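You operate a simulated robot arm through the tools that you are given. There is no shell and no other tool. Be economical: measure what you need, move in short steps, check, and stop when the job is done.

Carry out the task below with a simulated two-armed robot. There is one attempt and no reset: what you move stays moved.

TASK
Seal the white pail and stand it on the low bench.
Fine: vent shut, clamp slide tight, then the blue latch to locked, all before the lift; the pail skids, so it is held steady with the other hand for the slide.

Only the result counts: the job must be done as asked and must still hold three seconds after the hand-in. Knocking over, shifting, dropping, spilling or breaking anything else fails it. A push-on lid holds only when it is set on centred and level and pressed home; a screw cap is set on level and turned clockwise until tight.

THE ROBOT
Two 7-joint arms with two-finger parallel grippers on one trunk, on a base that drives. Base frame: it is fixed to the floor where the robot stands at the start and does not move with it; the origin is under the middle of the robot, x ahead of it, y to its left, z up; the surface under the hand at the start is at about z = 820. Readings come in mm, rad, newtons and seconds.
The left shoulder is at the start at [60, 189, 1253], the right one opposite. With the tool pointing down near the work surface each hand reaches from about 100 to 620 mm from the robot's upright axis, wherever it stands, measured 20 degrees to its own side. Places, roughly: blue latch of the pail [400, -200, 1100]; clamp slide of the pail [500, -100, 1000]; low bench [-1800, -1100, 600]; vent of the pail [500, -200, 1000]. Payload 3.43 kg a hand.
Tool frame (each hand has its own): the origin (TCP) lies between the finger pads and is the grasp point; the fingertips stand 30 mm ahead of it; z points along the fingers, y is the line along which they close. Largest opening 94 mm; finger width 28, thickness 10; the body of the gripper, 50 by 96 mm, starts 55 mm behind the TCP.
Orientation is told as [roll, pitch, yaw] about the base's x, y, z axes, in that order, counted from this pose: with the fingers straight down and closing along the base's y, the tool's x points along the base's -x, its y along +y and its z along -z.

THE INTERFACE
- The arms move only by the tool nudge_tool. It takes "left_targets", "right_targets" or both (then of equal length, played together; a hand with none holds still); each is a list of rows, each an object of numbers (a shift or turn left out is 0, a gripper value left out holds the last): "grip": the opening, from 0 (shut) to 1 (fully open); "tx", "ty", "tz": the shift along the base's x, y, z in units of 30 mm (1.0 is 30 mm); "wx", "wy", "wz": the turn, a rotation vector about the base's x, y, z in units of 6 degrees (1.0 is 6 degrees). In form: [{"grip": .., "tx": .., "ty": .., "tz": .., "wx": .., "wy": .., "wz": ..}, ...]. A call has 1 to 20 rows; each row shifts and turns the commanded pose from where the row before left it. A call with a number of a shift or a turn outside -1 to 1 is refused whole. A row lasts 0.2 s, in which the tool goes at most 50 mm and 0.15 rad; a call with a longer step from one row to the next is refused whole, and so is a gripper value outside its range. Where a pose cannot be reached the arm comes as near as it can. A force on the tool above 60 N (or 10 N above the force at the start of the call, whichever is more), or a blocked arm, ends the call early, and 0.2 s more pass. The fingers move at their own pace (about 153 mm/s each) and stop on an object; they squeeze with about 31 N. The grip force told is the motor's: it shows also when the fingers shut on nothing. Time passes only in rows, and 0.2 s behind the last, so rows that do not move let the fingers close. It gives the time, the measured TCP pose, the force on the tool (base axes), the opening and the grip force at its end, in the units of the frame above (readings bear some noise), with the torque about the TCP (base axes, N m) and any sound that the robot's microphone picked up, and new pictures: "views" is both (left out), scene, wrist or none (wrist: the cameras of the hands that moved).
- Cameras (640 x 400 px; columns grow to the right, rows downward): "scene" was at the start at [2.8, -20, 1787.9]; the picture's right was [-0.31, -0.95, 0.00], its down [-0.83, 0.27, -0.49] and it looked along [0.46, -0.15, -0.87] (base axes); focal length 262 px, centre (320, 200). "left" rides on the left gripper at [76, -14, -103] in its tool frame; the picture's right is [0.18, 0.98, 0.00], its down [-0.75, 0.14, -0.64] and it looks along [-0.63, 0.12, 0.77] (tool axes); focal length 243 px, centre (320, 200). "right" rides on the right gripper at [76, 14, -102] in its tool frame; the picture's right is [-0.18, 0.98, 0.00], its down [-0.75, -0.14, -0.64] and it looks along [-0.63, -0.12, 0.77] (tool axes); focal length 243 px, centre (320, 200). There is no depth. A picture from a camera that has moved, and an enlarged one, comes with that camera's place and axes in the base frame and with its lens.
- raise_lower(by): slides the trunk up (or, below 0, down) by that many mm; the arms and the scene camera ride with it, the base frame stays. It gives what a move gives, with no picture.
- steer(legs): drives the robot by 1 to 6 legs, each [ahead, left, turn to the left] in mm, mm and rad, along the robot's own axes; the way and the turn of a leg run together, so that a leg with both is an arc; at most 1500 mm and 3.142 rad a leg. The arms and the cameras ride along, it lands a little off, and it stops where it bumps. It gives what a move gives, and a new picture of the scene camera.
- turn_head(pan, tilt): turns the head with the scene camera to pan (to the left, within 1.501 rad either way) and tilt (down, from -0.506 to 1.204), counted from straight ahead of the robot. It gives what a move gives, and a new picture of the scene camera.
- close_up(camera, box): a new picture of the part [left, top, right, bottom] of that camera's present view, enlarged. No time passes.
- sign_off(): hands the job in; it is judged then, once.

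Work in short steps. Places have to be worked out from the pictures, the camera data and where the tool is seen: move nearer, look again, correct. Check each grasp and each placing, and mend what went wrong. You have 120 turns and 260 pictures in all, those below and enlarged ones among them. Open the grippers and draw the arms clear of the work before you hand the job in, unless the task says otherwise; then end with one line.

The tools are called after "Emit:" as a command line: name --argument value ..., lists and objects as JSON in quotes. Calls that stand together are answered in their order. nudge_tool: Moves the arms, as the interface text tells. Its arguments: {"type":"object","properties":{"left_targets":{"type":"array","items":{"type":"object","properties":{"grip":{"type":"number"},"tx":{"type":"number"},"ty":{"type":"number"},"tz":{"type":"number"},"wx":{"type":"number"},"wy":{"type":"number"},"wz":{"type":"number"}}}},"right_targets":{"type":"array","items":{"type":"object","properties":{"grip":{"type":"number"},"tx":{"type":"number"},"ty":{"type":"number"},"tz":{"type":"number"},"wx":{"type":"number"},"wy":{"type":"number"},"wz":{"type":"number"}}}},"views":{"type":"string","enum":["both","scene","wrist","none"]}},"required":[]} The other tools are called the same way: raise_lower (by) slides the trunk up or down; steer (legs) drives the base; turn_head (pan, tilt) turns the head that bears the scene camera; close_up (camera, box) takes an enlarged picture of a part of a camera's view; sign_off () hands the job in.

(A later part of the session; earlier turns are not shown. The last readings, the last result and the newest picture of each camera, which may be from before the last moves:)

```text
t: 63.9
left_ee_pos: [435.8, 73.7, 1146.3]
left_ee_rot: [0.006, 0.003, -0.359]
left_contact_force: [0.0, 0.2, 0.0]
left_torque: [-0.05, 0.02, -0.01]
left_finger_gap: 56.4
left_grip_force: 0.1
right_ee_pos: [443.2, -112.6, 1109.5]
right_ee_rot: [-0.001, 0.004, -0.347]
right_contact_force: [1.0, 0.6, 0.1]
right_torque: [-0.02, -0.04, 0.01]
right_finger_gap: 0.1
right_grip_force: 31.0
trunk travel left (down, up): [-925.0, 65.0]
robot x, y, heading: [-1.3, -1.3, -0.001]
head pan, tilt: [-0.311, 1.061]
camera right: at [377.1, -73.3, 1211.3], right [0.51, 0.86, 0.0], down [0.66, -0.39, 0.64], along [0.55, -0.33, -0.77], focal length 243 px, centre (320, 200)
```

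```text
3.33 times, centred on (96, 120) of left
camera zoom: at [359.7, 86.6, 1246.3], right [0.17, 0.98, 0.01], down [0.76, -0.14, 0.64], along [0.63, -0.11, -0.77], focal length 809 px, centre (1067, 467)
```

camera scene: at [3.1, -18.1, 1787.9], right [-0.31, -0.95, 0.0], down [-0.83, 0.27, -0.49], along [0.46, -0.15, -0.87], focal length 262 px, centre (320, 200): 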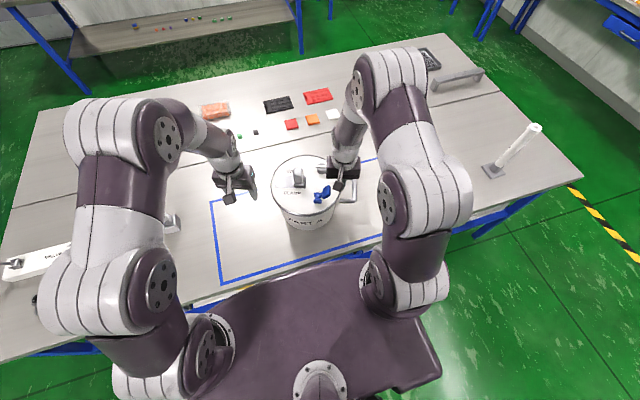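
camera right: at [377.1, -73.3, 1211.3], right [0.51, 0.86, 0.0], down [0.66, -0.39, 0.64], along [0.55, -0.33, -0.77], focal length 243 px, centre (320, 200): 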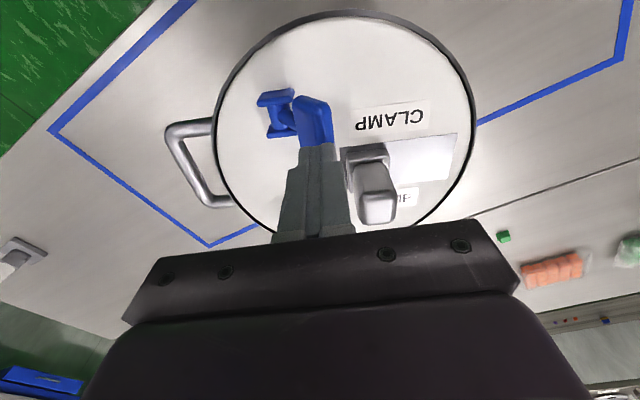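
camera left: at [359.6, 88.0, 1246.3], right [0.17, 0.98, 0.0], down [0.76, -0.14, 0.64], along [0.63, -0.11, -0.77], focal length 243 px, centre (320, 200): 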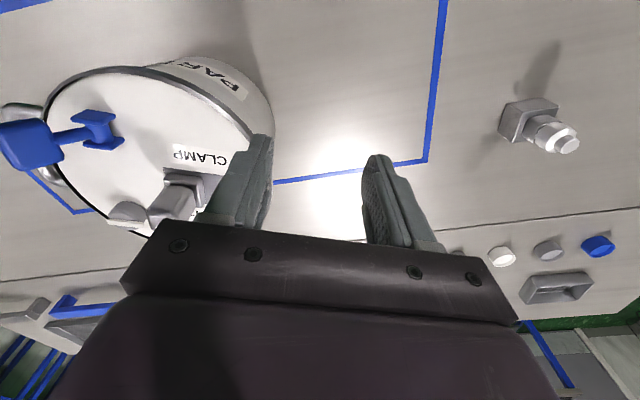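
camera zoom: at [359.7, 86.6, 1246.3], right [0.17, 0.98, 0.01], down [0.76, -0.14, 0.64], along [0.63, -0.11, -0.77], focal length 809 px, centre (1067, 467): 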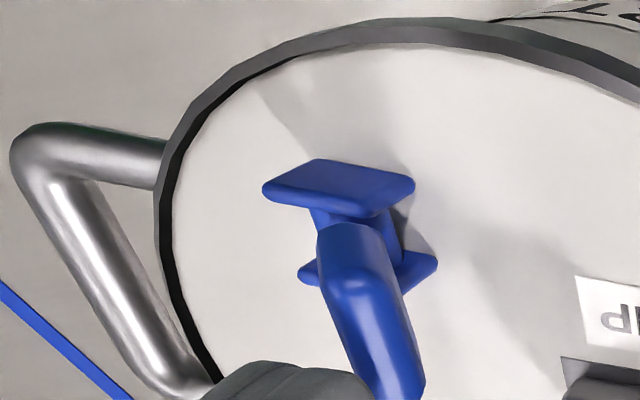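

Paddle top is at about (431,-110); shift slightly and press down in small steps.

Emit:
nudge_tool --right_targets '[{"tx": -0.35, "ty": 0.08}, {"tz": -0.2}, {"tz": -0.15}, {"tz": -0.1}, {"tz": -0.1}, {}]' --views "wrist"

Emit:
close_up --camera "scene" --box '[260, 140, 380, 220]'

Emit:
close_up --camera "left" --box '[0, 60, 192, 180]'

```text
t: 64.9
left_ee_pos: [431.1, 72.8, 1148.5]
left_ee_rot: [0.008, -0.003, -0.359]
left_contact_force: [0.4, -1.0, -0.1]
left_torque: [0.02, 0.01, 0.0]
left_finger_gap: 56.1
left_grip_force: 0.0
right_ee_pos: [433.1, -110.7, 1103.4]
right_ee_rot: [0.008, -0.013, -0.35]
right_contact_force: [-11.6, -2.3, 36.0]
right_torque: [0.17, 0.56, -0.13]
right_finger_gap: 0.0
right_grip_force: 30.8
trunk travel left (down, up): [-925.0, 65.0]
robot x, y, heading: [-2.2, -2.4, 0.001]
head pan, tilt: [-0.311, 1.061]
stopped in row 5 (right hand): the force on the tool passed its limit at 65 N (the readings are from after the stop); the commanded pose is now the measured one
camera right: at [364.7, -70.5, 1204.2], right [0.51, 0.86, 0.01], down [0.65, -0.39, 0.65], along [0.56, -0.32, -0.76], focal length 243 px, centre (320, 200)
```

right: 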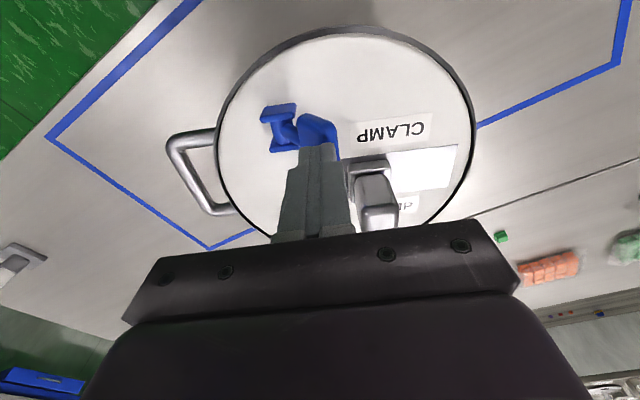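

```text
5.00 times, centred on (320, 180) of scene
camera zoom: at [-5.9, -20.0, 1788.0], right [-0.31, -0.95, 0.0], down [-0.83, 0.27, -0.49], along [0.47, -0.15, -0.87], focal length 1312 px, centre (320, 300)
```

zoom: 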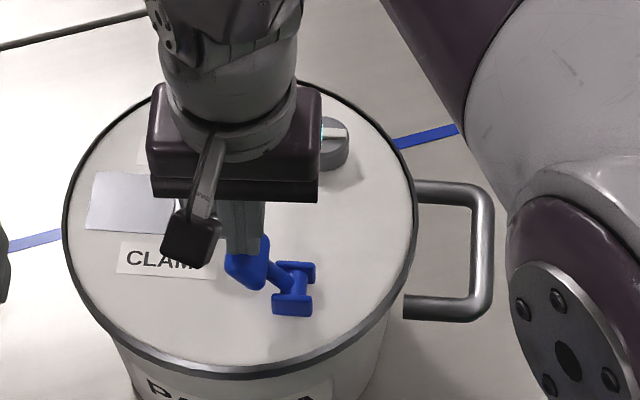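

```text
3.33 times, centred on (96, 120) of left
camera zoom: at [353.6, 86.1, 1248.4], right [0.17, 0.98, 0.01], down [0.75, -0.14, 0.65], along [0.64, -0.11, -0.76], focal length 809 px, centre (1067, 467)
```

zoom: 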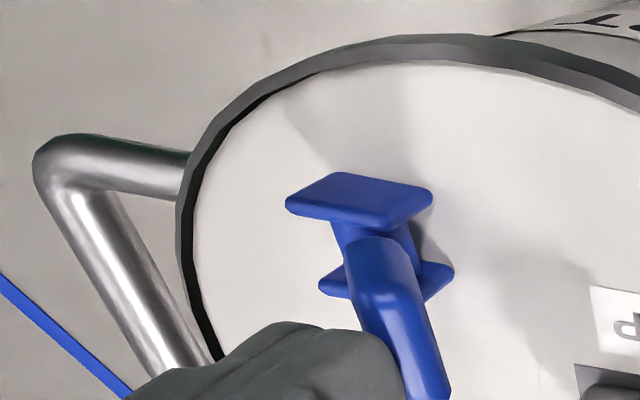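

65 N straight down and the lever did not budge: it is at a hard stop, locked. Now the lift: right hand on the handle, left hand on the cap near the lid centre. Raise the right hand and move out above the handle.

Emit:
nudge_tool --right_targets '[{"tz": 0.8}, {"tz": 0.3, "ty": -0.8}, {"ty": -0.9, "grip": 0.36}, {"ty": -0.9}, {"ty": -0.9}, {"ty": -0.9}, {"ty": -0.9}, {"ty": -0.7, "tx": 0.1}, {}]' --views "wrist"

Emit:
close_up --camera "scene" --box '[260, 140, 380, 220]'

```text
t: 66.9
left_ee_pos: [436.4, 72.6, 1145.5]
left_ee_rot: [0.004, 0.001, -0.359]
left_contact_force: [0.4, 0.2, -0.5]
left_torque: [-0.02, 0.01, -0.03]
left_finger_gap: 56.3
left_grip_force: 0.0
right_ee_pos: [440.7, -289.7, 1132.3]
right_ee_rot: [0.006, -0.007, -0.35]
right_contact_force: [0.1, -0.1, 0.1]
right_torque: [-0.04, -0.01, -0.01]
right_finger_gap: 33.8
right_grip_force: 0.0
trunk travel left (down, up): [-925.0, 65.0]
robot x, y, heading: [2.1, 2.5, 0.003]
head pan, tilt: [-0.311, 1.061]
camera right: at [372.4, -250.4, 1233.9], right [0.51, 0.86, 0.01], down [0.65, -0.39, 0.65], along [0.56, -0.32, -0.76], focal length 243 px, centre (320, 200)
```

right: 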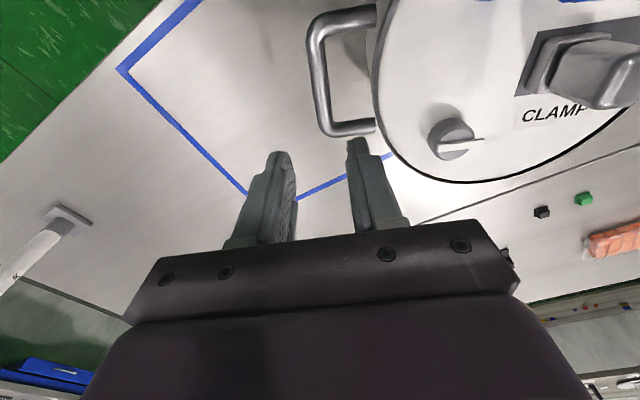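

```text
5.00 times, centred on (320, 180) of scene
camera zoom: at [3.0, -19.6, 1787.9], right [-0.31, -0.95, 0.0], down [-0.83, 0.27, -0.49], along [0.46, -0.15, -0.87], focal length 1312 px, centre (320, 300)
```

zoom: 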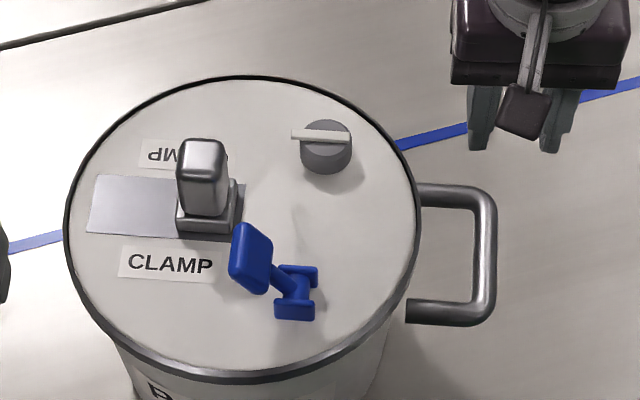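

Bar at (436,-284). Earlier grips suggest it sits higher on the pads than ideal, so I grip with the TCP at ~986 this time.

Emit:
nudge_tool --right_targets '[{"tx": -0.15, "ty": 0.19, "grip": 0.4}, {"tz": -0.9}, {"tz": -0.9}, {"tz": -0.9}, {"tz": -0.9}, {"tz": -0.8}, {"tz": -0.47}, {"grip": 0}, {}, {}]' --views "wrist"

Emit:
close_up --camera "scene" --box '[260, 140, 380, 220]'

```text
t: 69.1
left_ee_pos: [437.6, 72.2, 1145.9]
left_ee_rot: [0.004, 0.002, -0.359]
left_contact_force: [-0.1, 0.2, -0.6]
left_torque: [-0.02, 0.04, 0.01]
left_finger_gap: 56.6
left_grip_force: 0.0
right_ee_pos: [435.5, -284.8, 986.2]
right_ee_rot: [0.005, -0.01, -0.35]
right_contact_force: [2.5, -1.3, 0.9]
right_torque: [-0.24, -0.42, -0.88]
right_finger_gap: 18.3
right_grip_force: 30.9
trunk travel left (down, up): [-925.0, 65.0]
robot x, y, heading: [1.9, -1.6, 0.002]
head pan, tilt: [-0.311, 1.061]
camera right: at [368.5, -245.2, 1088.0], right [0.51, 0.86, 0.01], down [0.65, -0.39, 0.65], along [0.56, -0.33, -0.76], focal length 243 px, centre (320, 200)
```

right: 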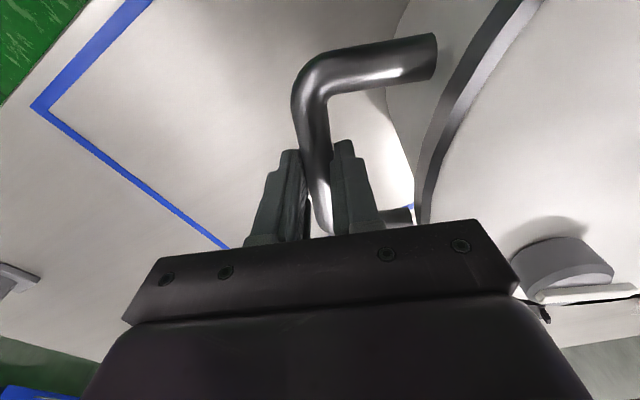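

```text
5.00 times, centred on (320, 180) of scene
camera zoom: at [3.6, -20.5, 1787.9], right [-0.31, -0.95, 0.0], down [-0.83, 0.27, -0.49], along [0.46, -0.15, -0.87], focal length 1312 px, centre (320, 300)
```

zoom: 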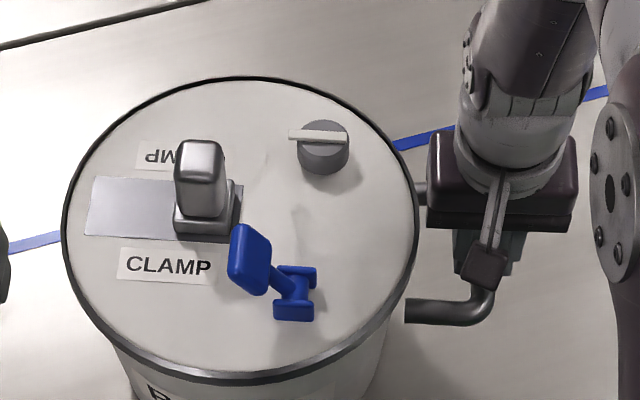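

Clean grip with no vertical load. I trim its yaw a little and bring the left hand above the cap at (513,-100).

Emit:
nudge_tool --left_targets '[{"tx": 0.36, "ty": -0.82, "wz": -0.06, "grip": 0.7}, {"tx": 0.36, "ty": -0.82, "wz": -0.06}, {"tx": 0.36, "ty": -0.82, "wz": -0.06}, {"tx": 0.36, "ty": -0.82, "wz": -0.06}, {"tx": 0.36, "ty": -0.82, "wz": -0.06}, {"tx": 0.36, "ty": -0.82, "wz": -0.06}, {"tx": 0.36, "ty": -0.82, "wz": -0.06}, {}]' --right_targets '[{"wz": -0.3}, {"wz": -0.3}, {}, {}, {}, {}, {}, {}]' --views "wrist"

Emit:
close_up --camera "scene" --box '[260, 140, 380, 220]'

```text
t: 70.9
left_ee_pos: [511.3, -98.8, 1144.9]
left_ee_rot: [0.005, 0.002, -0.403]
left_contact_force: [1.3, -0.6, -0.2]
left_torque: [0.0, 0.02, 0.0]
left_finger_gap: 65.6
left_grip_force: 0.2
right_ee_pos: [435.7, -285.1, 987.4]
right_ee_rot: [0.005, -0.009, -0.412]
right_contact_force: [-2.5, 0.4, 2.8]
right_torque: [0.21, 0.69, 0.66]
right_finger_gap: 17.8
right_grip_force: 30.8
trunk travel left (down, up): [-925.0, 65.0]
robot x, y, heading: [-0.4, 3.4, 0.001]
head pan, tilt: [-0.311, 1.061]
camera right: at [370.3, -240.9, 1088.0], right [0.56, 0.83, 0.01], down [0.63, -0.43, 0.65], along [0.54, -0.36, -0.76], focal length 243 px, centre (320, 200)
camera left: at [435.2, -81.7, 1246.1], right [0.22, 0.98, 0.01], down [0.75, -0.17, 0.64], along [0.63, -0.13, -0.77], focal length 243 px, centre (320, 200)
```

right: 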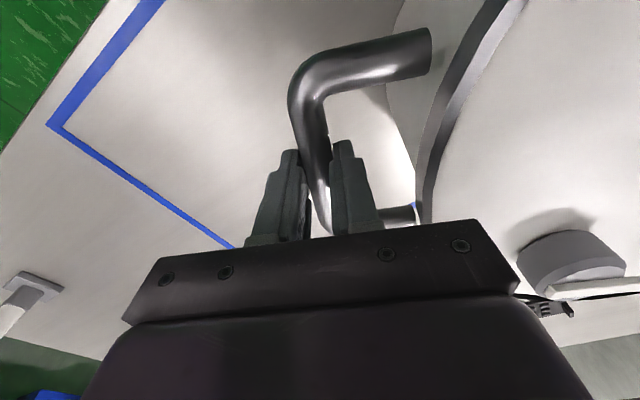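
left: 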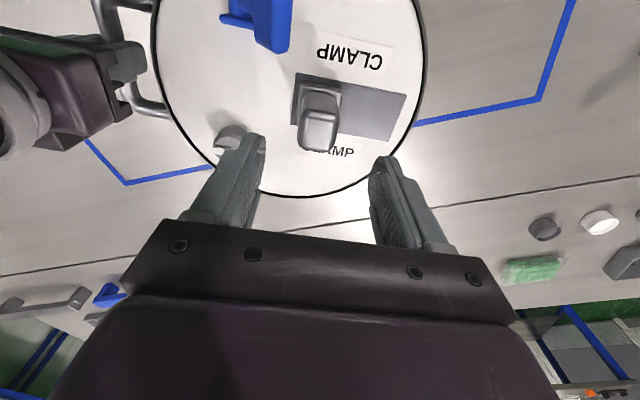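

```text
5.00 times, centred on (320, 180) of scene
camera zoom: at [2.2, -19.7, 1787.9], right [-0.31, -0.95, 0.0], down [-0.83, 0.27, -0.49], along [0.46, -0.15, -0.87], focal length 1312 px, centre (320, 300)
```

zoom: 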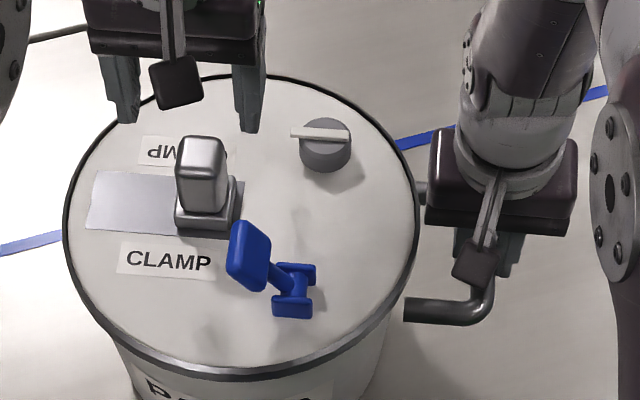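

Aligned. Descend to TCP ≈1048 around the cap and close.

Emit:
nudge_tool --left_targets '[{"tz": -0.9}, {"tz": -0.9}, {"tz": -0.9}, {"tz": -0.53}, {"grip": 0}, {}, {}]' --views "wrist"

Emit:
close_up --camera "scene" --box '[260, 140, 380, 220]'

```text
t: 72.5
left_ee_pos: [512.6, -99.2, 1049.8]
left_ee_rot: [0.004, 0.001, -0.404]
left_contact_force: [-3.6, -6.2, 1.6]
left_torque: [-0.38, -0.24, -0.19]
left_finger_gap: 39.3
left_grip_force: 31.0
right_ee_pos: [434.8, -285.5, 986.6]
right_ee_rot: [0.009, -0.009, -0.412]
right_contact_force: [1.3, 5.8, 0.9]
right_torque: [0.02, -0.3, 0.52]
right_finger_gap: 17.8
right_grip_force: 30.6
trunk travel left (down, up): [-925.0, 65.0]
robot x, y, heading: [-1.2, -1.0, 0.002]
head pan, tilt: [-0.311, 1.061]
camera left: at [435.8, -82.1, 1149.9], right [0.22, 0.98, 0.0], down [0.75, -0.17, 0.64], along [0.63, -0.14, -0.77], focal length 243 px, centre (320, 200)
```

left: 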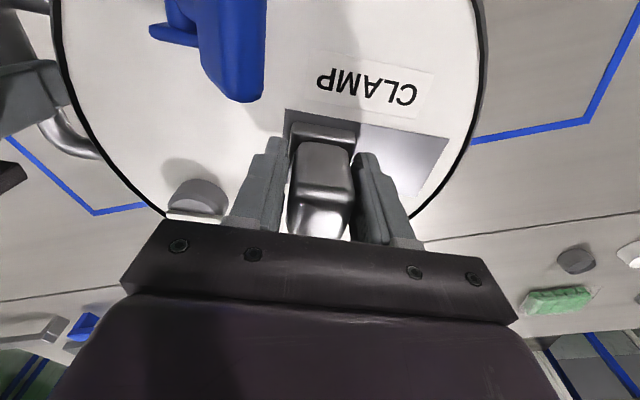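

```text
5.00 times, centred on (320, 180) of scene
camera zoom: at [2.1, -20.2, 1787.9], right [-0.31, -0.95, 0.0], down [-0.83, 0.27, -0.49], along [0.46, -0.15, -0.87], focal length 1312 px, centre (320, 300)
```

zoom: 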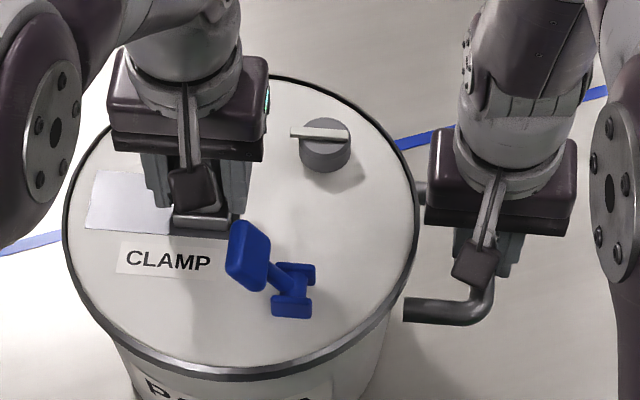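

Gap 39 means slight yaw mismatch and the left hand leans the wrong way (+y). I turn it back 2.4° and shift it ~2 mm toward the stop side.

Emit:
nudge_tool --left_targets '[{"wz": 0.4}, {"tx": -0.03, "ty": -0.07}, {}]' --views "none"

```text
t: 73.3
left_ee_pos: [512.7, -99.9, 1048.2]
left_ee_rot: [0.008, 0.002, -0.362]
left_contact_force: [2.0, 17.0, 12.3]
left_torque: [0.67, 0.07, -1.04]
left_finger_gap: 40.4
left_grip_force: 31.0
right_ee_pos: [435.8, -284.8, 986.7]
right_ee_rot: [0.004, -0.009, -0.413]
right_contact_force: [-0.2, -14.3, 0.8]
right_torque: [-0.38, -0.27, 0.58]
right_finger_gap: 17.5
right_grip_force: 30.5
trunk travel left (down, up): [-925.0, 65.0]
robot x, y, heading: [-0.9, -1.1, 0.001]
head pan, tilt: [-0.311, 1.061]
```

Wrong way: the gap grew and torque says more negative yaw. Turn to about -0.45.

Emit:
nudge_tool --left_targets '[{"wz": -0.45}, {"wz": -0.45}, {}]' --views "none"

```text
t: 74.1
left_ee_pos: [509.8, -100.0, 1049.8]
left_ee_rot: [0.004, 0.001, -0.455]
left_contact_force: [13.7, 22.8, 2.8]
left_torque: [0.75, -0.61, 1.13]
left_finger_gap: 40.2
left_grip_force: 31.1
right_ee_pos: [434.5, -283.2, 987.4]
right_ee_rot: [0.005, -0.005, -0.414]
right_contact_force: [-12.8, -21.3, 6.1]
right_torque: [-0.24, 0.31, -0.42]
right_finger_gap: 17.7
right_grip_force: 31.1
trunk travel left (down, up): [-925.0, 65.0]
robot x, y, heading: [2.0, -0.6, 0.001]
head pan, tilt: [-0.311, 1.061]
```

Neutral yaw is ≈-0.41; the larger gap probably comes from the tips touching the slide base. Reopen, raise 4 mm, set yaw, and close again.

Emit:
nudge_tool --left_targets '[{"grip": 0.6}, {"tz": 0.13, "wz": 0.4}, {"tx": 0.03, "ty": 0.07}, {"grip": 0}, {}, {}]' --views "wrist"

```text
t: 75.5
left_ee_pos: [512.8, -97.4, 1052.8]
left_ee_rot: [0.005, 0.001, -0.414]
left_contact_force: [-0.5, -0.1, 0.3]
left_torque: [-0.06, 0.13, 0.16]
left_finger_gap: 36.2
left_grip_force: 31.4
right_ee_pos: [436.6, -284.4, 986.8]
right_ee_rot: [0.004, -0.008, -0.412]
right_contact_force: [0.9, 3.8, 0.0]
right_torque: [0.01, -0.25, 0.13]
right_finger_gap: 17.5
right_grip_force: 31.1
trunk travel left (down, up): [-925.0, 65.0]
robot x, y, heading: [0.5, 2.4, 0.0]
head pan, tilt: [-0.311, 1.061]
camera left: at [436.0, -80.9, 1153.4], right [0.23, 0.97, 0.0], down [0.75, -0.18, 0.64], along [0.63, -0.14, -0.77], focal length 243 px, centre (320, 200)
```

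left: 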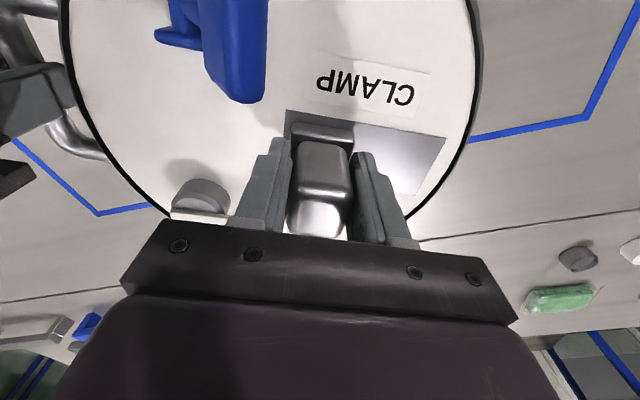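

Now a clean flat grip (36.2). Add slight preload toward the stop, then a first 12 mm lift with the trunk so both hands rise together.

Emit:
nudge_tool --left_targets '[{"tx": -0.015, "ty": -0.04}, {}]' --views "none"

Emit:
raise_lower --by 12

Emit:
close_up --camera "scene" --box '[240, 140, 400, 260]'

```text
t: 76.1
left_ee_pos: [512.3, -98.0, 1053.0]
left_ee_rot: [0.005, 0.002, -0.414]
left_contact_force: [3.1, 10.8, 3.8]
left_torque: [-0.03, 0.32, -0.06]
left_finger_gap: 36.2
left_grip_force: 30.9
right_ee_pos: [436.3, -284.2, 987.3]
right_ee_rot: [0.004, -0.008, -0.412]
right_contact_force: [-2.0, -6.8, 0.0]
right_torque: [-0.27, -0.36, -0.01]
right_finger_gap: 17.5
right_grip_force: 31.3
trunk travel left (down, up): [-925.0, 65.0]
robot x, y, heading: [-1.0, -3.4, -0.006]
head pan, tilt: [-0.311, 1.061]
```

```text
t: 76.7
left_ee_pos: [510.2, -101.0, 1065.9]
left_ee_rot: [0.003, -0.001, -0.414]
left_contact_force: [-0.7, -0.3, -0.6]
left_torque: [0.02, -0.04, -0.02]
left_finger_gap: 43.2
left_grip_force: 0.0
right_ee_pos: [434.8, -283.8, 1000.7]
right_ee_rot: [0.006, -0.011, -0.412]
right_contact_force: [0.5, -0.1, 0.3]
right_torque: [-0.03, -0.01, 0.0]
right_finger_gap: 21.7
right_grip_force: 0.0
trunk travel left (down, up): [-937.0, 53.0]
robot x, y, heading: [1.1, -1.5, 0.001]
head pan, tilt: [-0.311, 1.061]
```

```text
3.33 times, centred on (320, 200) of scene
camera zoom: at [1.3, -18.9, 1800.2], right [-0.31, -0.95, 0.0], down [-0.83, 0.27, -0.49], along [0.46, -0.15, -0.87], focal length 875 px, centre (320, 200)
```

zoom: 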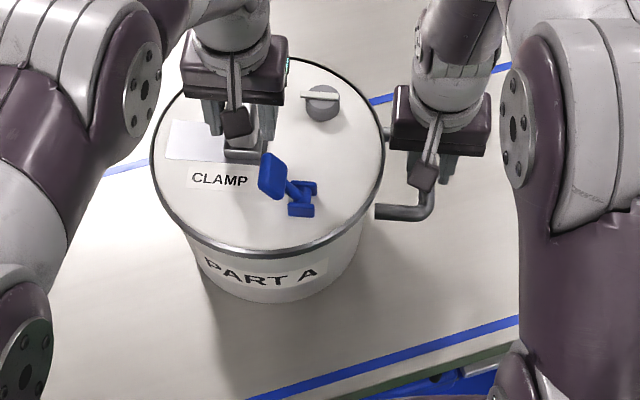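

The trunk move loosened both grips (force 0, wider gaps), so the pail stayed down. I go back down, close again, and lift with the arms instead.

Emit:
raise_lower --by -12

Emit:
nudge_tool --left_targets '[{"grip": 0}, {}, {}]' --right_targets '[{"grip": 0}, {}, {}]' --views "none"

```text
t: 77.3
left_ee_pos: [510.0, -97.4, 1054.3]
left_ee_rot: [0.006, -0.004, -0.413]
left_contact_force: [8.8, 14.2, 25.7]
left_torque: [-0.22, 0.13, 0.26]
left_finger_gap: 36.3
left_grip_force: 31.2
right_ee_pos: [434.5, -284.5, 988.7]
right_ee_rot: [0.004, -0.014, -0.414]
right_contact_force: [-5.4, -14.6, 27.6]
right_torque: [-0.35, 0.18, 0.23]
right_finger_gap: 17.5
right_grip_force: 31.0
trunk travel left (down, up): [-925.0, 65.0]
robot x, y, heading: [-0.3, -0.4, -0.003]
head pan, tilt: [-0.311, 1.061]
```

```text
t: 78.1
left_ee_pos: [511.1, -97.6, 1053.7]
left_ee_rot: [0.005, -0.003, -0.415]
left_contact_force: [12.4, 16.8, 24.5]
left_torque: [-0.16, -0.05, 0.09]
left_finger_gap: 36.0
left_grip_force: 30.4
right_ee_pos: [434.0, -283.5, 988.7]
right_ee_rot: [0.006, -0.014, -0.412]
right_contact_force: [-3.8, -19.4, 27.6]
right_torque: [-0.48, 0.01, 0.13]
right_finger_gap: 17.6
right_grip_force: 31.7
trunk travel left (down, up): [-925.0, 65.0]
robot x, y, heading: [-0.2, 0.5, -0.001]
head pan, tilt: [-0.311, 1.061]
```

Grips are closed again (z load from the pushed-down hands). Now a cautious arm lift: both hands up together in 3 mm steps, watching the vertical forces.

Emit:
nudge_tool --left_targets '[{"tz": 0.1}, {"tz": 0.1}, {"tz": 0.1}, {}]' --right_targets '[{"tz": 0.1}, {"tz": 0.1}, {"tz": 0.1}, {}]' --views "none"

Emit:
close_up --camera "scene" --box '[240, 140, 400, 260]'

```text
t: 79.1
left_ee_pos: [511.7, -99.1, 1060.3]
left_ee_rot: [0.004, 0.007, -0.414]
left_contact_force: [6.4, 16.0, -3.4]
left_torque: [-0.01, 0.05, 0.02]
left_finger_gap: 36.1
left_grip_force: 30.5
right_ee_pos: [435.5, -283.7, 993.4]
right_ee_rot: [0.006, -0.005, -0.413]
right_contact_force: [-6.9, -16.0, -8.6]
right_torque: [-0.07, 0.07, -0.04]
right_finger_gap: 17.7
right_grip_force: 31.3
trunk travel left (down, up): [-925.0, 65.0]
robot x, y, heading: [0.2, -0.9, 0.004]
head pan, tilt: [-0.311, 1.061]
```

```text
3.33 times, centred on (320, 200) of scene
camera zoom: at [4.4, -20.1, 1787.7], right [-0.31, -0.95, 0.0], down [-0.83, 0.27, -0.49], along [0.46, -0.15, -0.87], focal length 875 px, centre (320, 200)
```

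zoom: 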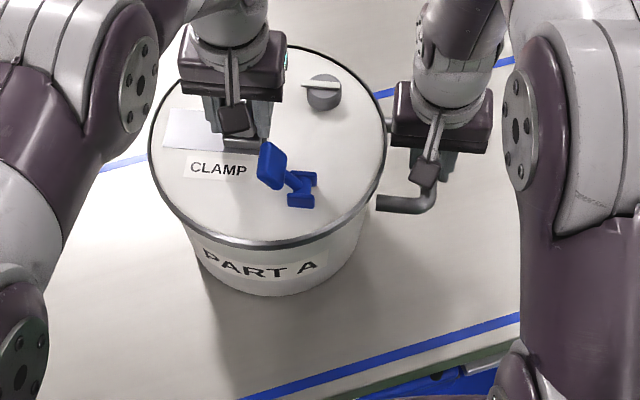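

Total vertical load is ~12 N, so the pail may be coming up and is light. Lift 15 mm more and compare.

Emit:
nudge_tool --left_targets '[{"tz": 0.1}, {"tz": 0.2}, {"tz": 0.2}, {}]' --right_targets '[{"tz": 0.1}, {"tz": 0.2}, {"tz": 0.2}, {}]' --views "none"

Emit:
close_up --camera "scene" --box '[240, 140, 400, 260]'

```text
t: 80.1
left_ee_pos: [513.1, -100.3, 1076.0]
left_ee_rot: [0.005, 0.004, -0.414]
left_contact_force: [5.8, 17.2, -1.7]
left_torque: [-0.21, 0.25, -0.05]
left_finger_gap: 35.8
left_grip_force: 30.8
right_ee_pos: [437.6, -284.3, 1009.1]
right_ee_rot: [0.007, -0.007, -0.414]
right_contact_force: [-5.7, -16.8, -11.4]
right_torque: [-0.35, 0.12, -0.16]
right_finger_gap: 17.7
right_grip_force: 30.9
trunk travel left (down, up): [-925.0, 65.0]
robot x, y, heading: [2.6, 0.5, -0.0]
head pan, tilt: [-0.311, 1.061]
```

```text
3.33 times, centred on (320, 200) of scene
camera zoom: at [5.0, -20.7, 1787.9], right [-0.31, -0.95, 0.0], down [-0.83, 0.27, -0.49], along [0.46, -0.15, -0.87], focal length 875 px, centre (320, 200)
```

zoom: 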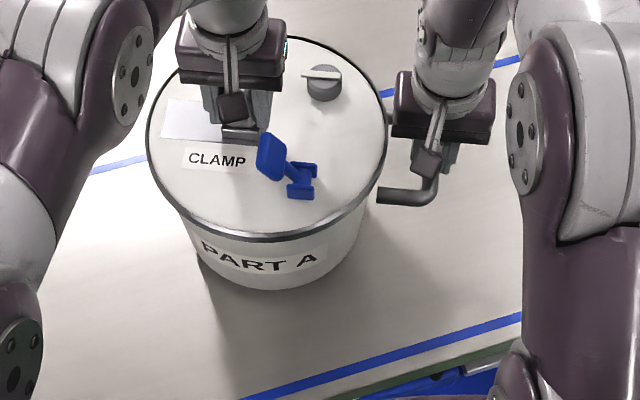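

The pail is up ~20 mm, level, total load ~13 N. Since the trunk move earlier loosened the grips, I lower to just above the table and test a tiny trunk move and then a tiny drive there.

Emit:
nudge_tool --left_targets '[{"tz": -0.2}, {"tz": -0.2}, {"tz": -0.15}, {}]' --right_targets '[{"tz": -0.2}, {"tz": -0.2}, {"tz": -0.15}, {}]' --views "none"

Emit:
raise_lower --by 2

```text
t: 81.1
left_ee_pos: [513.8, -99.3, 1058.7]
left_ee_rot: [0.006, 0.003, -0.413]
left_contact_force: [7.3, 17.3, -3.1]
left_torque: [-0.25, -0.13, -0.02]
left_finger_gap: 36.1
left_grip_force: 30.8
right_ee_pos: [437.2, -285.9, 994.6]
right_ee_rot: [0.004, -0.003, -0.413]
right_contact_force: [-5.8, -16.5, -10.4]
right_torque: [-0.16, 0.45, -0.13]
right_finger_gap: 17.8
right_grip_force: 31.0
trunk travel left (down, up): [-925.0, 65.0]
robot x, y, heading: [1.7, -2.2, 0.002]
head pan, tilt: [-0.311, 1.061]
```

```text
t: 81.6
left_ee_pos: [512.5, -99.6, 1062.4]
left_ee_rot: [0.005, 0.003, -0.414]
left_contact_force: [6.1, 17.4, -2.6]
left_torque: [-0.21, 0.07, 0.06]
left_finger_gap: 36.1
left_grip_force: 30.8
right_ee_pos: [436.6, -285.6, 996.9]
right_ee_rot: [0.003, -0.006, -0.41]
right_contact_force: [-8.2, -16.0, -9.8]
right_torque: [-0.26, 0.27, -0.08]
right_finger_gap: 17.8
right_grip_force: 30.8
trunk travel left (down, up): [-927.0, 63.0]
robot x, y, heading: [0.2, 0.6, 0.001]
head pan, tilt: [-0.311, 1.061]
```

Grips hold this time. I re-command grip 0 explicitly on both, rise 15 mm by trunk, and check.

Emit:
nudge_tool --left_targets '[{"grip": 0}, {"grip": 0}]' --right_targets '[{"grip": 0}, {"grip": 0}]' --views "none"

Emit:
raise_lower --by 15

Emit:
close_up --camera "scene" --box '[240, 140, 400, 260]'

```text
t: 82.2
left_ee_pos: [512.8, -100.5, 1061.1]
left_ee_rot: [0.005, 0.004, -0.415]
left_contact_force: [5.9, 16.7, -3.2]
left_torque: [-0.19, 0.06, 0.02]
left_finger_gap: 35.9
left_grip_force: 31.3
right_ee_pos: [437.5, -286.0, 995.7]
right_ee_rot: [0.006, -0.007, -0.413]
right_contact_force: [-6.2, -16.4, -10.2]
right_torque: [-0.3, 0.22, -0.06]
right_finger_gap: 17.6
right_grip_force: 31.1
trunk travel left (down, up): [-927.0, 63.0]
robot x, y, heading: [-2.5, -3.1, -0.006]
head pan, tilt: [-0.311, 1.061]
```

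```text
t: 82.9
left_ee_pos: [512.2, -99.9, 1076.4]
left_ee_rot: [0.004, 0.002, -0.415]
left_contact_force: [7.2, 16.8, -1.3]
left_torque: [-0.22, 0.11, 0.01]
left_finger_gap: 36.1
left_grip_force: 31.2
right_ee_pos: [436.0, -284.9, 1010.4]
right_ee_rot: [0.005, -0.008, -0.412]
right_contact_force: [-6.4, -16.6, -9.8]
right_torque: [-0.3, 0.16, -0.07]
right_finger_gap: 17.7
right_grip_force: 31.2
trunk travel left (down, up): [-942.0, 48.0]
robot x, y, heading: [-1.5, -1.5, 0.003]
head pan, tilt: [-0.311, 1.061]
```

```text
3.33 times, centred on (320, 200) of scene
camera zoom: at [4.5, -20.5, 1804.9], right [-0.31, -0.95, 0.0], down [-0.83, 0.27, -0.49], along [0.46, -0.15, -0.87], focal length 875 px, centre (320, 200)
```

zoom: 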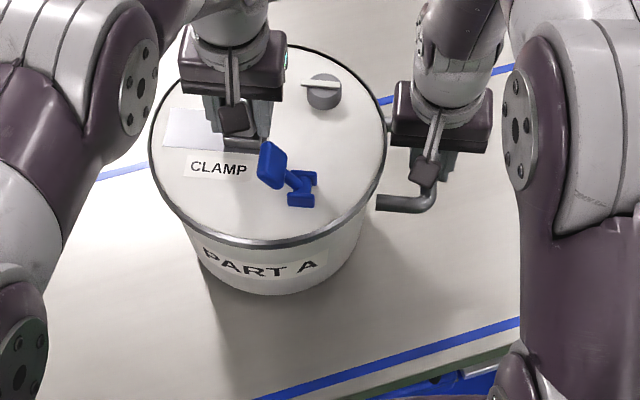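

Trunk lifting holds firmly. Raise 40 mm more, then look to the right rear with the head before driving.

Emit:
raise_lower --by 40

Emit:
turn_head --pan -1.5 --tilt 0.5

```text
t: 83.7
left_ee_pos: [513.5, -100.4, 1115.4]
left_ee_rot: [0.005, 0.003, -0.414]
left_contact_force: [6.7, 17.2, -1.9]
left_torque: [-0.2, 0.13, -0.04]
left_finger_gap: 36.2
left_grip_force: 30.9
right_ee_pos: [437.2, -285.3, 1050.1]
right_ee_rot: [0.005, -0.007, -0.413]
right_contact_force: [-5.7, -16.2, -10.5]
right_torque: [-0.32, 0.15, -0.04]
right_finger_gap: 17.9
right_grip_force: 31.2
trunk travel left (down, up): [-982.0, 8.0]
robot x, y, heading: [-1.5, 5.3, -0.002]
head pan, tilt: [-0.311, 1.061]
```

```text
t: 85.1
left_ee_pos: [513.0, -100.6, 1116.3]
left_ee_rot: [0.005, 0.003, -0.414]
left_contact_force: [6.4, 17.3, -2.0]
left_torque: [-0.16, 0.14, 0.04]
left_finger_gap: 35.9
left_grip_force: 31.4
right_ee_pos: [437.5, -285.9, 1050.0]
right_ee_rot: [0.004, -0.006, -0.412]
right_contact_force: [-6.6, -15.7, -10.5]
right_torque: [-0.32, 0.17, -0.07]
right_finger_gap: 17.8
right_grip_force: 30.7
trunk travel left (down, up): [-982.0, 8.0]
robot x, y, heading: [0.2, -0.5, -0.002]
head pan, tilt: [-1.499, 0.499]
camera scene: at [-50.8, -91.3, 1890.1], right [-1.0, -0.07, 0.0], down [-0.04, 0.48, -0.88], along [0.06, -0.88, -0.48], focal length 262 px, centre (320, 200)
```

scene: 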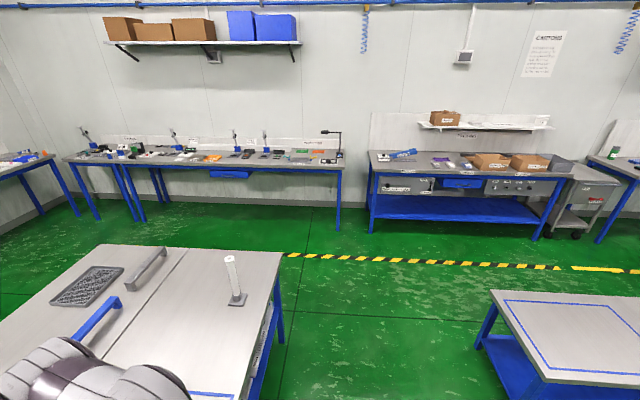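

The low bench with a taped rectangle is at the lower right: its near end at x≈-1035, y from about -817 to -1345. First back away from the table in a short test leg, then more.

Emit:
steer --legs '[[-80, 0, 0]]'

```text
t: 86.1
left_ee_pos: [439.1, -101.5, 1113.1]
left_ee_rot: [0.005, 0.006, -0.414]
left_contact_force: [6.8, 17.1, -2.9]
left_torque: [-0.32, 0.06, -0.01]
left_finger_gap: 36.0
left_grip_force: 31.3
right_ee_pos: [363.2, -284.5, 1047.2]
right_ee_rot: [0.003, -0.002, -0.412]
right_contact_force: [-6.1, -16.5, -10.6]
right_torque: [-0.17, 0.27, -0.09]
right_finger_gap: 17.9
right_grip_force: 31.1
trunk travel left (down, up): [-982.0, 8.0]
robot x, y, heading: [-79.4, -0.9, 0.004]
head pan, tilt: [-1.499, 0.499]
camera scene: at [-121.2, -91.4, 1890.3], right [-1.0, -0.07, 0.01], down [-0.04, 0.48, -0.88], along [0.06, -0.88, -0.48], focal length 262 px, centre (320, 200)
```

scene: 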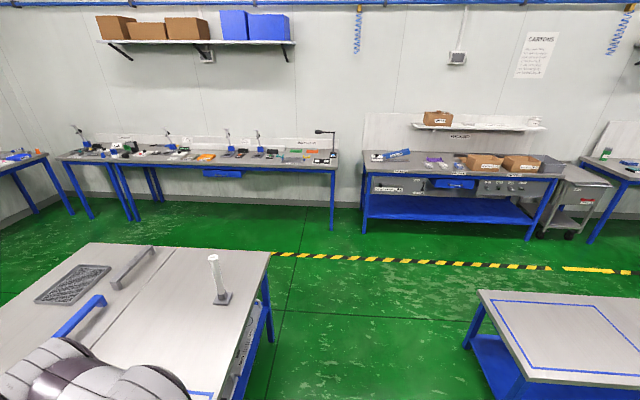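

Grips and load unchanged while driving. Back another 420 mm straight.

Emit:
steer --legs '[[-420, 0, 0]]'

Emit:
turn_head --pan -1.5 --tilt 0.75

```text
t: 88.7
left_ee_pos: [14.4, -100.5, 1115.4]
left_ee_rot: [0.005, 0.004, -0.417]
left_contact_force: [3.2, 10.1, -5.5]
left_torque: [-0.09, 0.26, -0.05]
left_finger_gap: 36.2
left_grip_force: 31.3
right_ee_pos: [-63.2, -285.0, 1050.4]
right_ee_rot: [0.005, -0.007, -0.416]
right_contact_force: [-3.3, -11.2, -7.2]
right_torque: [-0.23, -0.01, -0.08]
right_finger_gap: 17.7
right_grip_force: 30.5
trunk travel left (down, up): [-982.0, 8.0]
robot x, y, heading: [-501.4, 3.6, -0.001]
head pan, tilt: [-1.499, 0.499]
camera scene: at [-548.4, -89.9, 1890.2], right [-1.0, -0.07, 0.0], down [-0.03, 0.48, -0.88], along [0.06, -0.88, -0.48], focal length 262 px, centre (320, 200)
```

scene: 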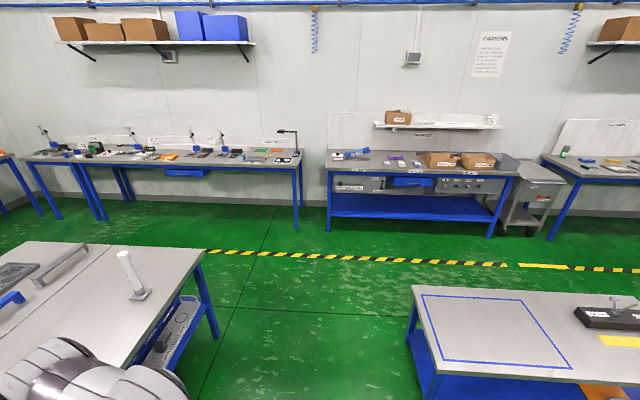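

```text
t: 89.5
left_ee_pos: [13.4, -101.9, 1116.7]
left_ee_rot: [0.007, 0.004, -0.418]
left_contact_force: [3.1, 5.1, -10.6]
left_torque: [-0.06, -0.26, 0.13]
left_finger_gap: 36.0
left_grip_force: 31.1
right_ee_pos: [-63.5, -286.1, 1051.8]
right_ee_rot: [0.005, -0.006, -0.418]
right_contact_force: [-3.6, -5.0, -2.1]
right_torque: [0.11, 0.22, 0.06]
right_finger_gap: 17.4
right_grip_force: 30.3
trunk travel left (down, up): [-982.0, 8.0]
robot x, y, heading: [-497.8, -1.6, -0.005]
head pan, tilt: [-1.499, 0.75]
camera scene: at [-552.3, -81.8, 1868.3], right [-1.0, -0.07, 0.0], down [-0.05, 0.68, -0.73], along [0.05, -0.73, -0.68], focal length 262 px, centre (320, 200)
```

scene: 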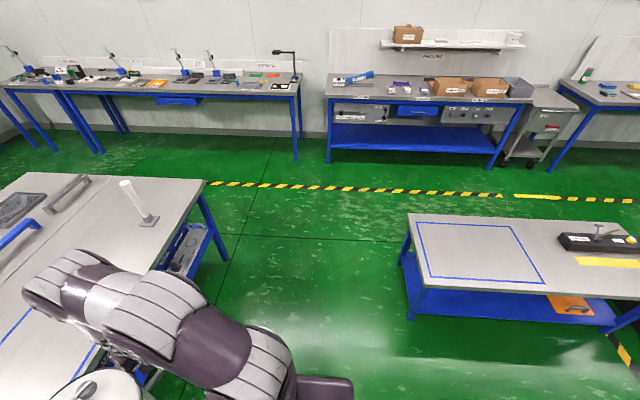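

Bench rectangle is about x -1090…-1700, y -875…-1285. The internal preload between hands is relaxing, so I check the pail in the grip before turning.

Emit:
turn_head --pan -0.311 --tilt 1.061

Emit:
close_up --camera "scene" --box '[240, 140, 400, 260]'

Emit:
close_up --camera "left" --box '[0, 0, 640, 400]'

```text
t: 90.9
left_ee_pos: [13.3, -101.5, 1116.2]
left_ee_rot: [0.005, 0.003, -0.418]
left_contact_force: [3.2, 8.4, -6.8]
left_torque: [-0.07, 0.34, -0.05]
left_finger_gap: 35.8
left_grip_force: 30.9
right_ee_pos: [-62.9, -286.3, 1049.6]
right_ee_rot: [0.005, -0.007, -0.417]
right_contact_force: [-2.7, -7.7, -6.0]
right_torque: [-0.22, -0.09, -0.07]
right_finger_gap: 17.6
right_grip_force: 31.1
trunk travel left (down, up): [-982.0, 8.0]
robot x, y, heading: [-495.4, 3.4, -0.007]
head pan, tilt: [-0.311, 1.061]
camera scene: at [-494.5, -19.5, 1844.9], right [-0.31, -0.95, 0.0], down [-0.83, 0.27, -0.49], along [0.46, -0.15, -0.87], focal length 262 px, centre (320, 200)
```

scene: 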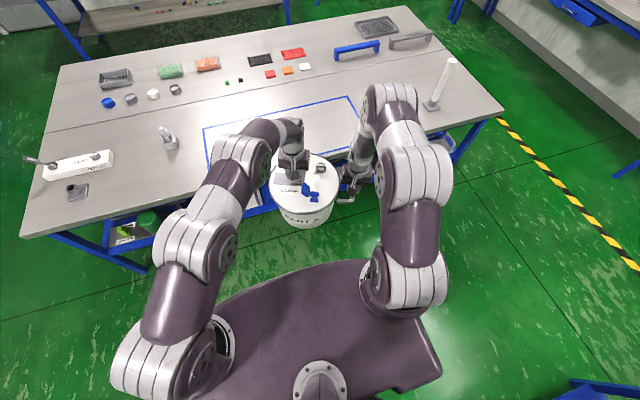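

```text
3.33 times, centred on (320, 200) of scene
camera zoom: at [-494.5, -19.5, 1844.9], right [-0.31, -0.95, 0.0], down [-0.83, 0.27, -0.49], along [0.46, -0.15, -0.87], focal length 875 px, centre (320, 200)
```

zoom: 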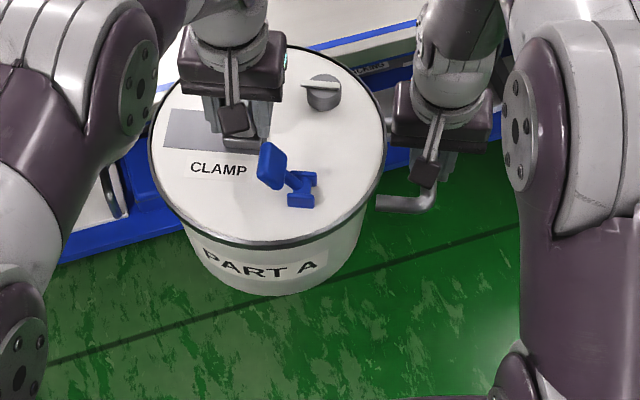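

```text
1.00 times, centred on (320, 200) of left (not enlarged: the box is as wide or as high as the picture)
camera zoom: at [-62.3, -83.4, 1217.3], right [0.23, 0.97, 0.01], down [0.75, -0.18, 0.64], along [0.62, -0.14, -0.77], focal length 243 px, centre (320, 200)
```

zoom: 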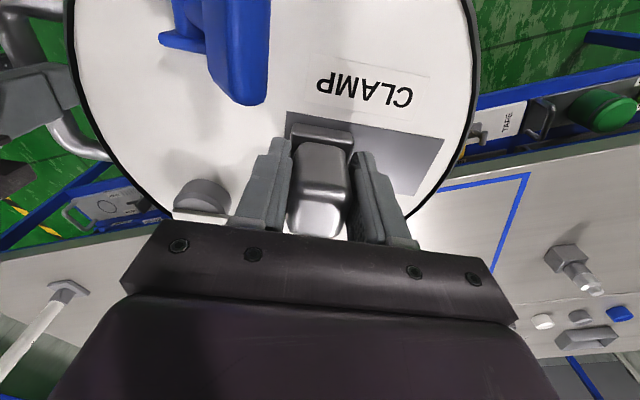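

The pail is exactly as before in the hands, latch and slide unchanged. Turn right 90° on the spot.

Emit:
steer --legs '[[-60, 0, 0], [0, 0, -0.785], [0, 0, -0.785]]'

```text
t: 96.0
left_ee_pos: [-664.1, -510.5, 1116.6]
left_ee_rot: [0.007, 0.004, -1.992]
left_contact_force: [8.8, -4.1, -6.1]
left_torque: [0.11, 0.19, 0.05]
left_finger_gap: 35.8
left_grip_force: 30.8
right_ee_pos: [-846.5, -436.0, 1051.4]
right_ee_rot: [0.005, -0.007, -1.989]
right_contact_force: [-8.1, 3.3, -5.5]
right_torque: [0.1, 0.12, -0.02]
right_finger_gap: 17.9
right_grip_force: 30.4
trunk travel left (down, up): [-982.0, 8.0]
robot x, y, heading: [-559.5, -0.7, -1.577]
head pan, tilt: [-0.311, 1.061]
camera scene: at [-579.8, -3.3, 1844.9], right [-0.95, 0.31, 0.0], down [0.27, 0.83, -0.49], along [-0.15, -0.46, -0.87], focal length 262 px, centre (320, 200)
```

scene: 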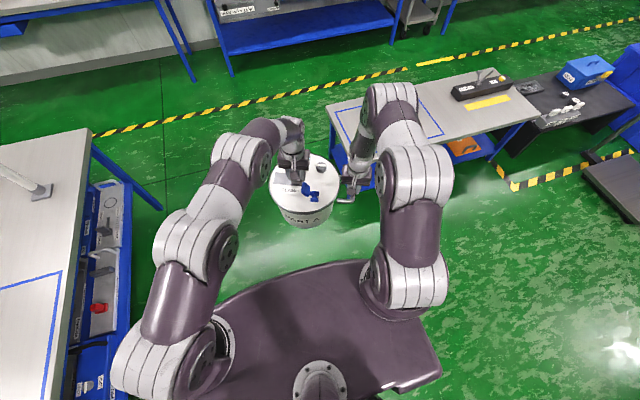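

Turn fine. The floor to the right is clear; slide right 714 mm.

Emit:
steer --legs '[[0, -714, 0]]'

Emit:
turn_head --pan 0 --tilt 0.8

```text
t: 99.9
left_ee_pos: [-1379.7, -508.6, 1115.9]
left_ee_rot: [0.006, 0.001, -1.987]
left_contact_force: [6.2, -3.0, -6.1]
left_torque: [0.08, 0.17, -0.01]
left_finger_gap: 36.3
left_grip_force: 31.1
right_ee_pos: [-1564.7, -432.1, 1050.8]
right_ee_rot: [0.005, -0.006, -1.987]
right_contact_force: [-7.0, 2.9, -5.6]
right_torque: [0.1, 0.07, -0.05]
right_finger_gap: 17.4
right_grip_force: 31.2
trunk travel left (down, up): [-982.0, 8.0]
robot x, y, heading: [-1279.2, 7.4, -1.572]
head pan, tilt: [-0.311, 1.061]
camera scene: at [-1299.5, -0.1, 1844.9], right [-0.95, 0.31, 0.0], down [0.27, 0.83, -0.49], along [-0.15, -0.46, -0.87], focal length 262 px, centre (320, 200)
```

scene: 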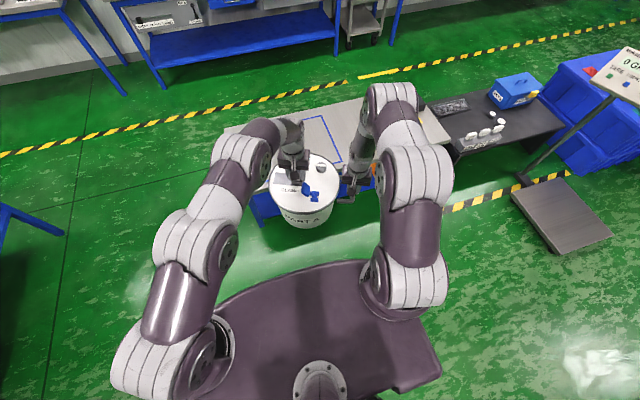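

```text
t: 100.7
left_ee_pos: [-1380.7, -508.1, 1115.4]
left_ee_rot: [0.007, 0.003, -1.984]
left_contact_force: [3.6, -2.4, -10.1]
left_torque: [-0.25, 0.12, 0.1]
left_finger_gap: 36.0
left_grip_force: 30.9
right_ee_pos: [-1566.1, -432.6, 1050.0]
right_ee_rot: [0.006, -0.006, -1.985]
right_contact_force: [-4.1, 2.4, -3.1]
right_torque: [0.21, -0.15, 0.07]
right_finger_gap: 17.7
right_grip_force: 30.7
trunk travel left (down, up): [-982.0, 8.0]
robot x, y, heading: [-1281.7, -0.1, -1.572]
head pan, tilt: [0.0, 0.799]
camera scene: at [-1281.7, -18.2, 1864.1], right [-1.0, 0.0, 0.0], down [0.0, 0.72, -0.7], along [0.0, -0.7, -0.72], focal length 262 px, centre (320, 200)
```

scene: 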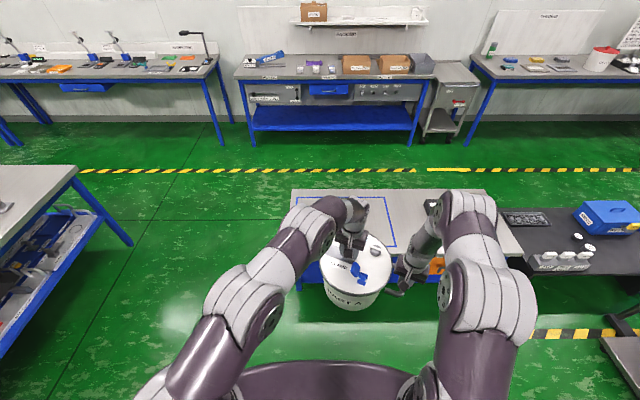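

Bench rectangle centre ≈ (-1412,-1075), pail centre now ≈ (-1403,-505). Drive ahead 525 mm, keeping the pail high.

Emit:
steer --legs '[[300, 0, 0], [225, 0, 0]]'

Emit:
turn_head --pan -0.2 --tilt 1.1

```text
t: 104.1
left_ee_pos: [-1383.2, -1033.7, 1117.3]
left_ee_rot: [0.006, 0.0, -1.99]
left_contact_force: [6.6, -1.5, -7.3]
left_torque: [0.11, 0.13, 0.03]
left_finger_gap: 35.9
left_grip_force: 30.6
right_ee_pos: [-1569.3, -956.3, 1052.2]
right_ee_rot: [0.007, -0.009, -1.988]
right_contact_force: [-5.8, 2.5, -6.1]
right_torque: [0.09, 0.16, -0.06]
right_finger_gap: 17.7
right_grip_force: 31.0
trunk travel left (down, up): [-982.0, 8.0]
robot x, y, heading: [-1280.2, -525.6, -1.57]
head pan, tilt: [0.0, 0.799]
camera scene: at [-1282.8, -541.4, 1864.3], right [-1.0, 0.0, 0.0], down [0.0, 0.72, -0.7], along [0.0, -0.7, -0.72], focal length 262 px, centre (320, 200)
```

scene: 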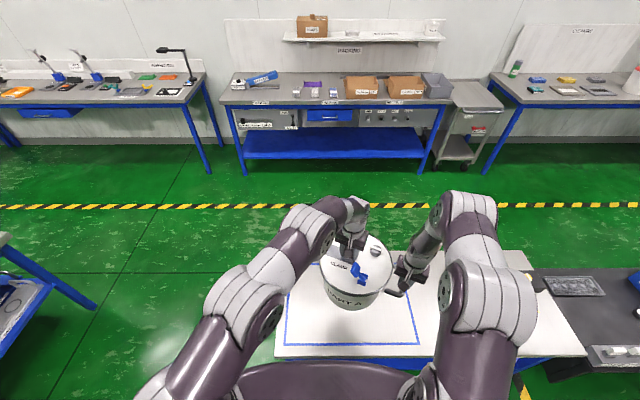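

```text
t: 104.9
left_ee_pos: [-1385.0, -1037.4, 1113.9]
left_ee_rot: [0.004, 0.004, -1.988]
left_contact_force: [3.4, -2.6, -9.5]
left_torque: [-0.25, 0.12, 0.11]
left_finger_gap: 36.2
left_grip_force: 30.6
right_ee_pos: [-1570.6, -960.4, 1050.1]
right_ee_rot: [0.004, -0.006, -1.987]
right_contact_force: [-3.7, 1.9, -2.7]
right_torque: [0.27, -0.18, 0.06]
right_finger_gap: 17.8
right_grip_force: 31.3
trunk travel left (down, up): [-982.0, 8.0]
robot x, y, heading: [-1276.9, -524.0, -1.576]
head pan, tilt: [-0.201, 1.1]
camera scene: at [-1295.5, -529.0, 1842.5], right [-0.98, 0.2, 0.0], down [0.18, 0.87, -0.45], along [-0.09, -0.44, -0.89], focal length 262 px, centre (320, 200)
```

scene: 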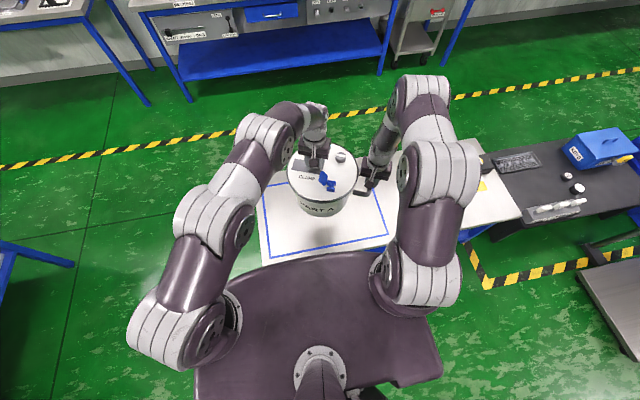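

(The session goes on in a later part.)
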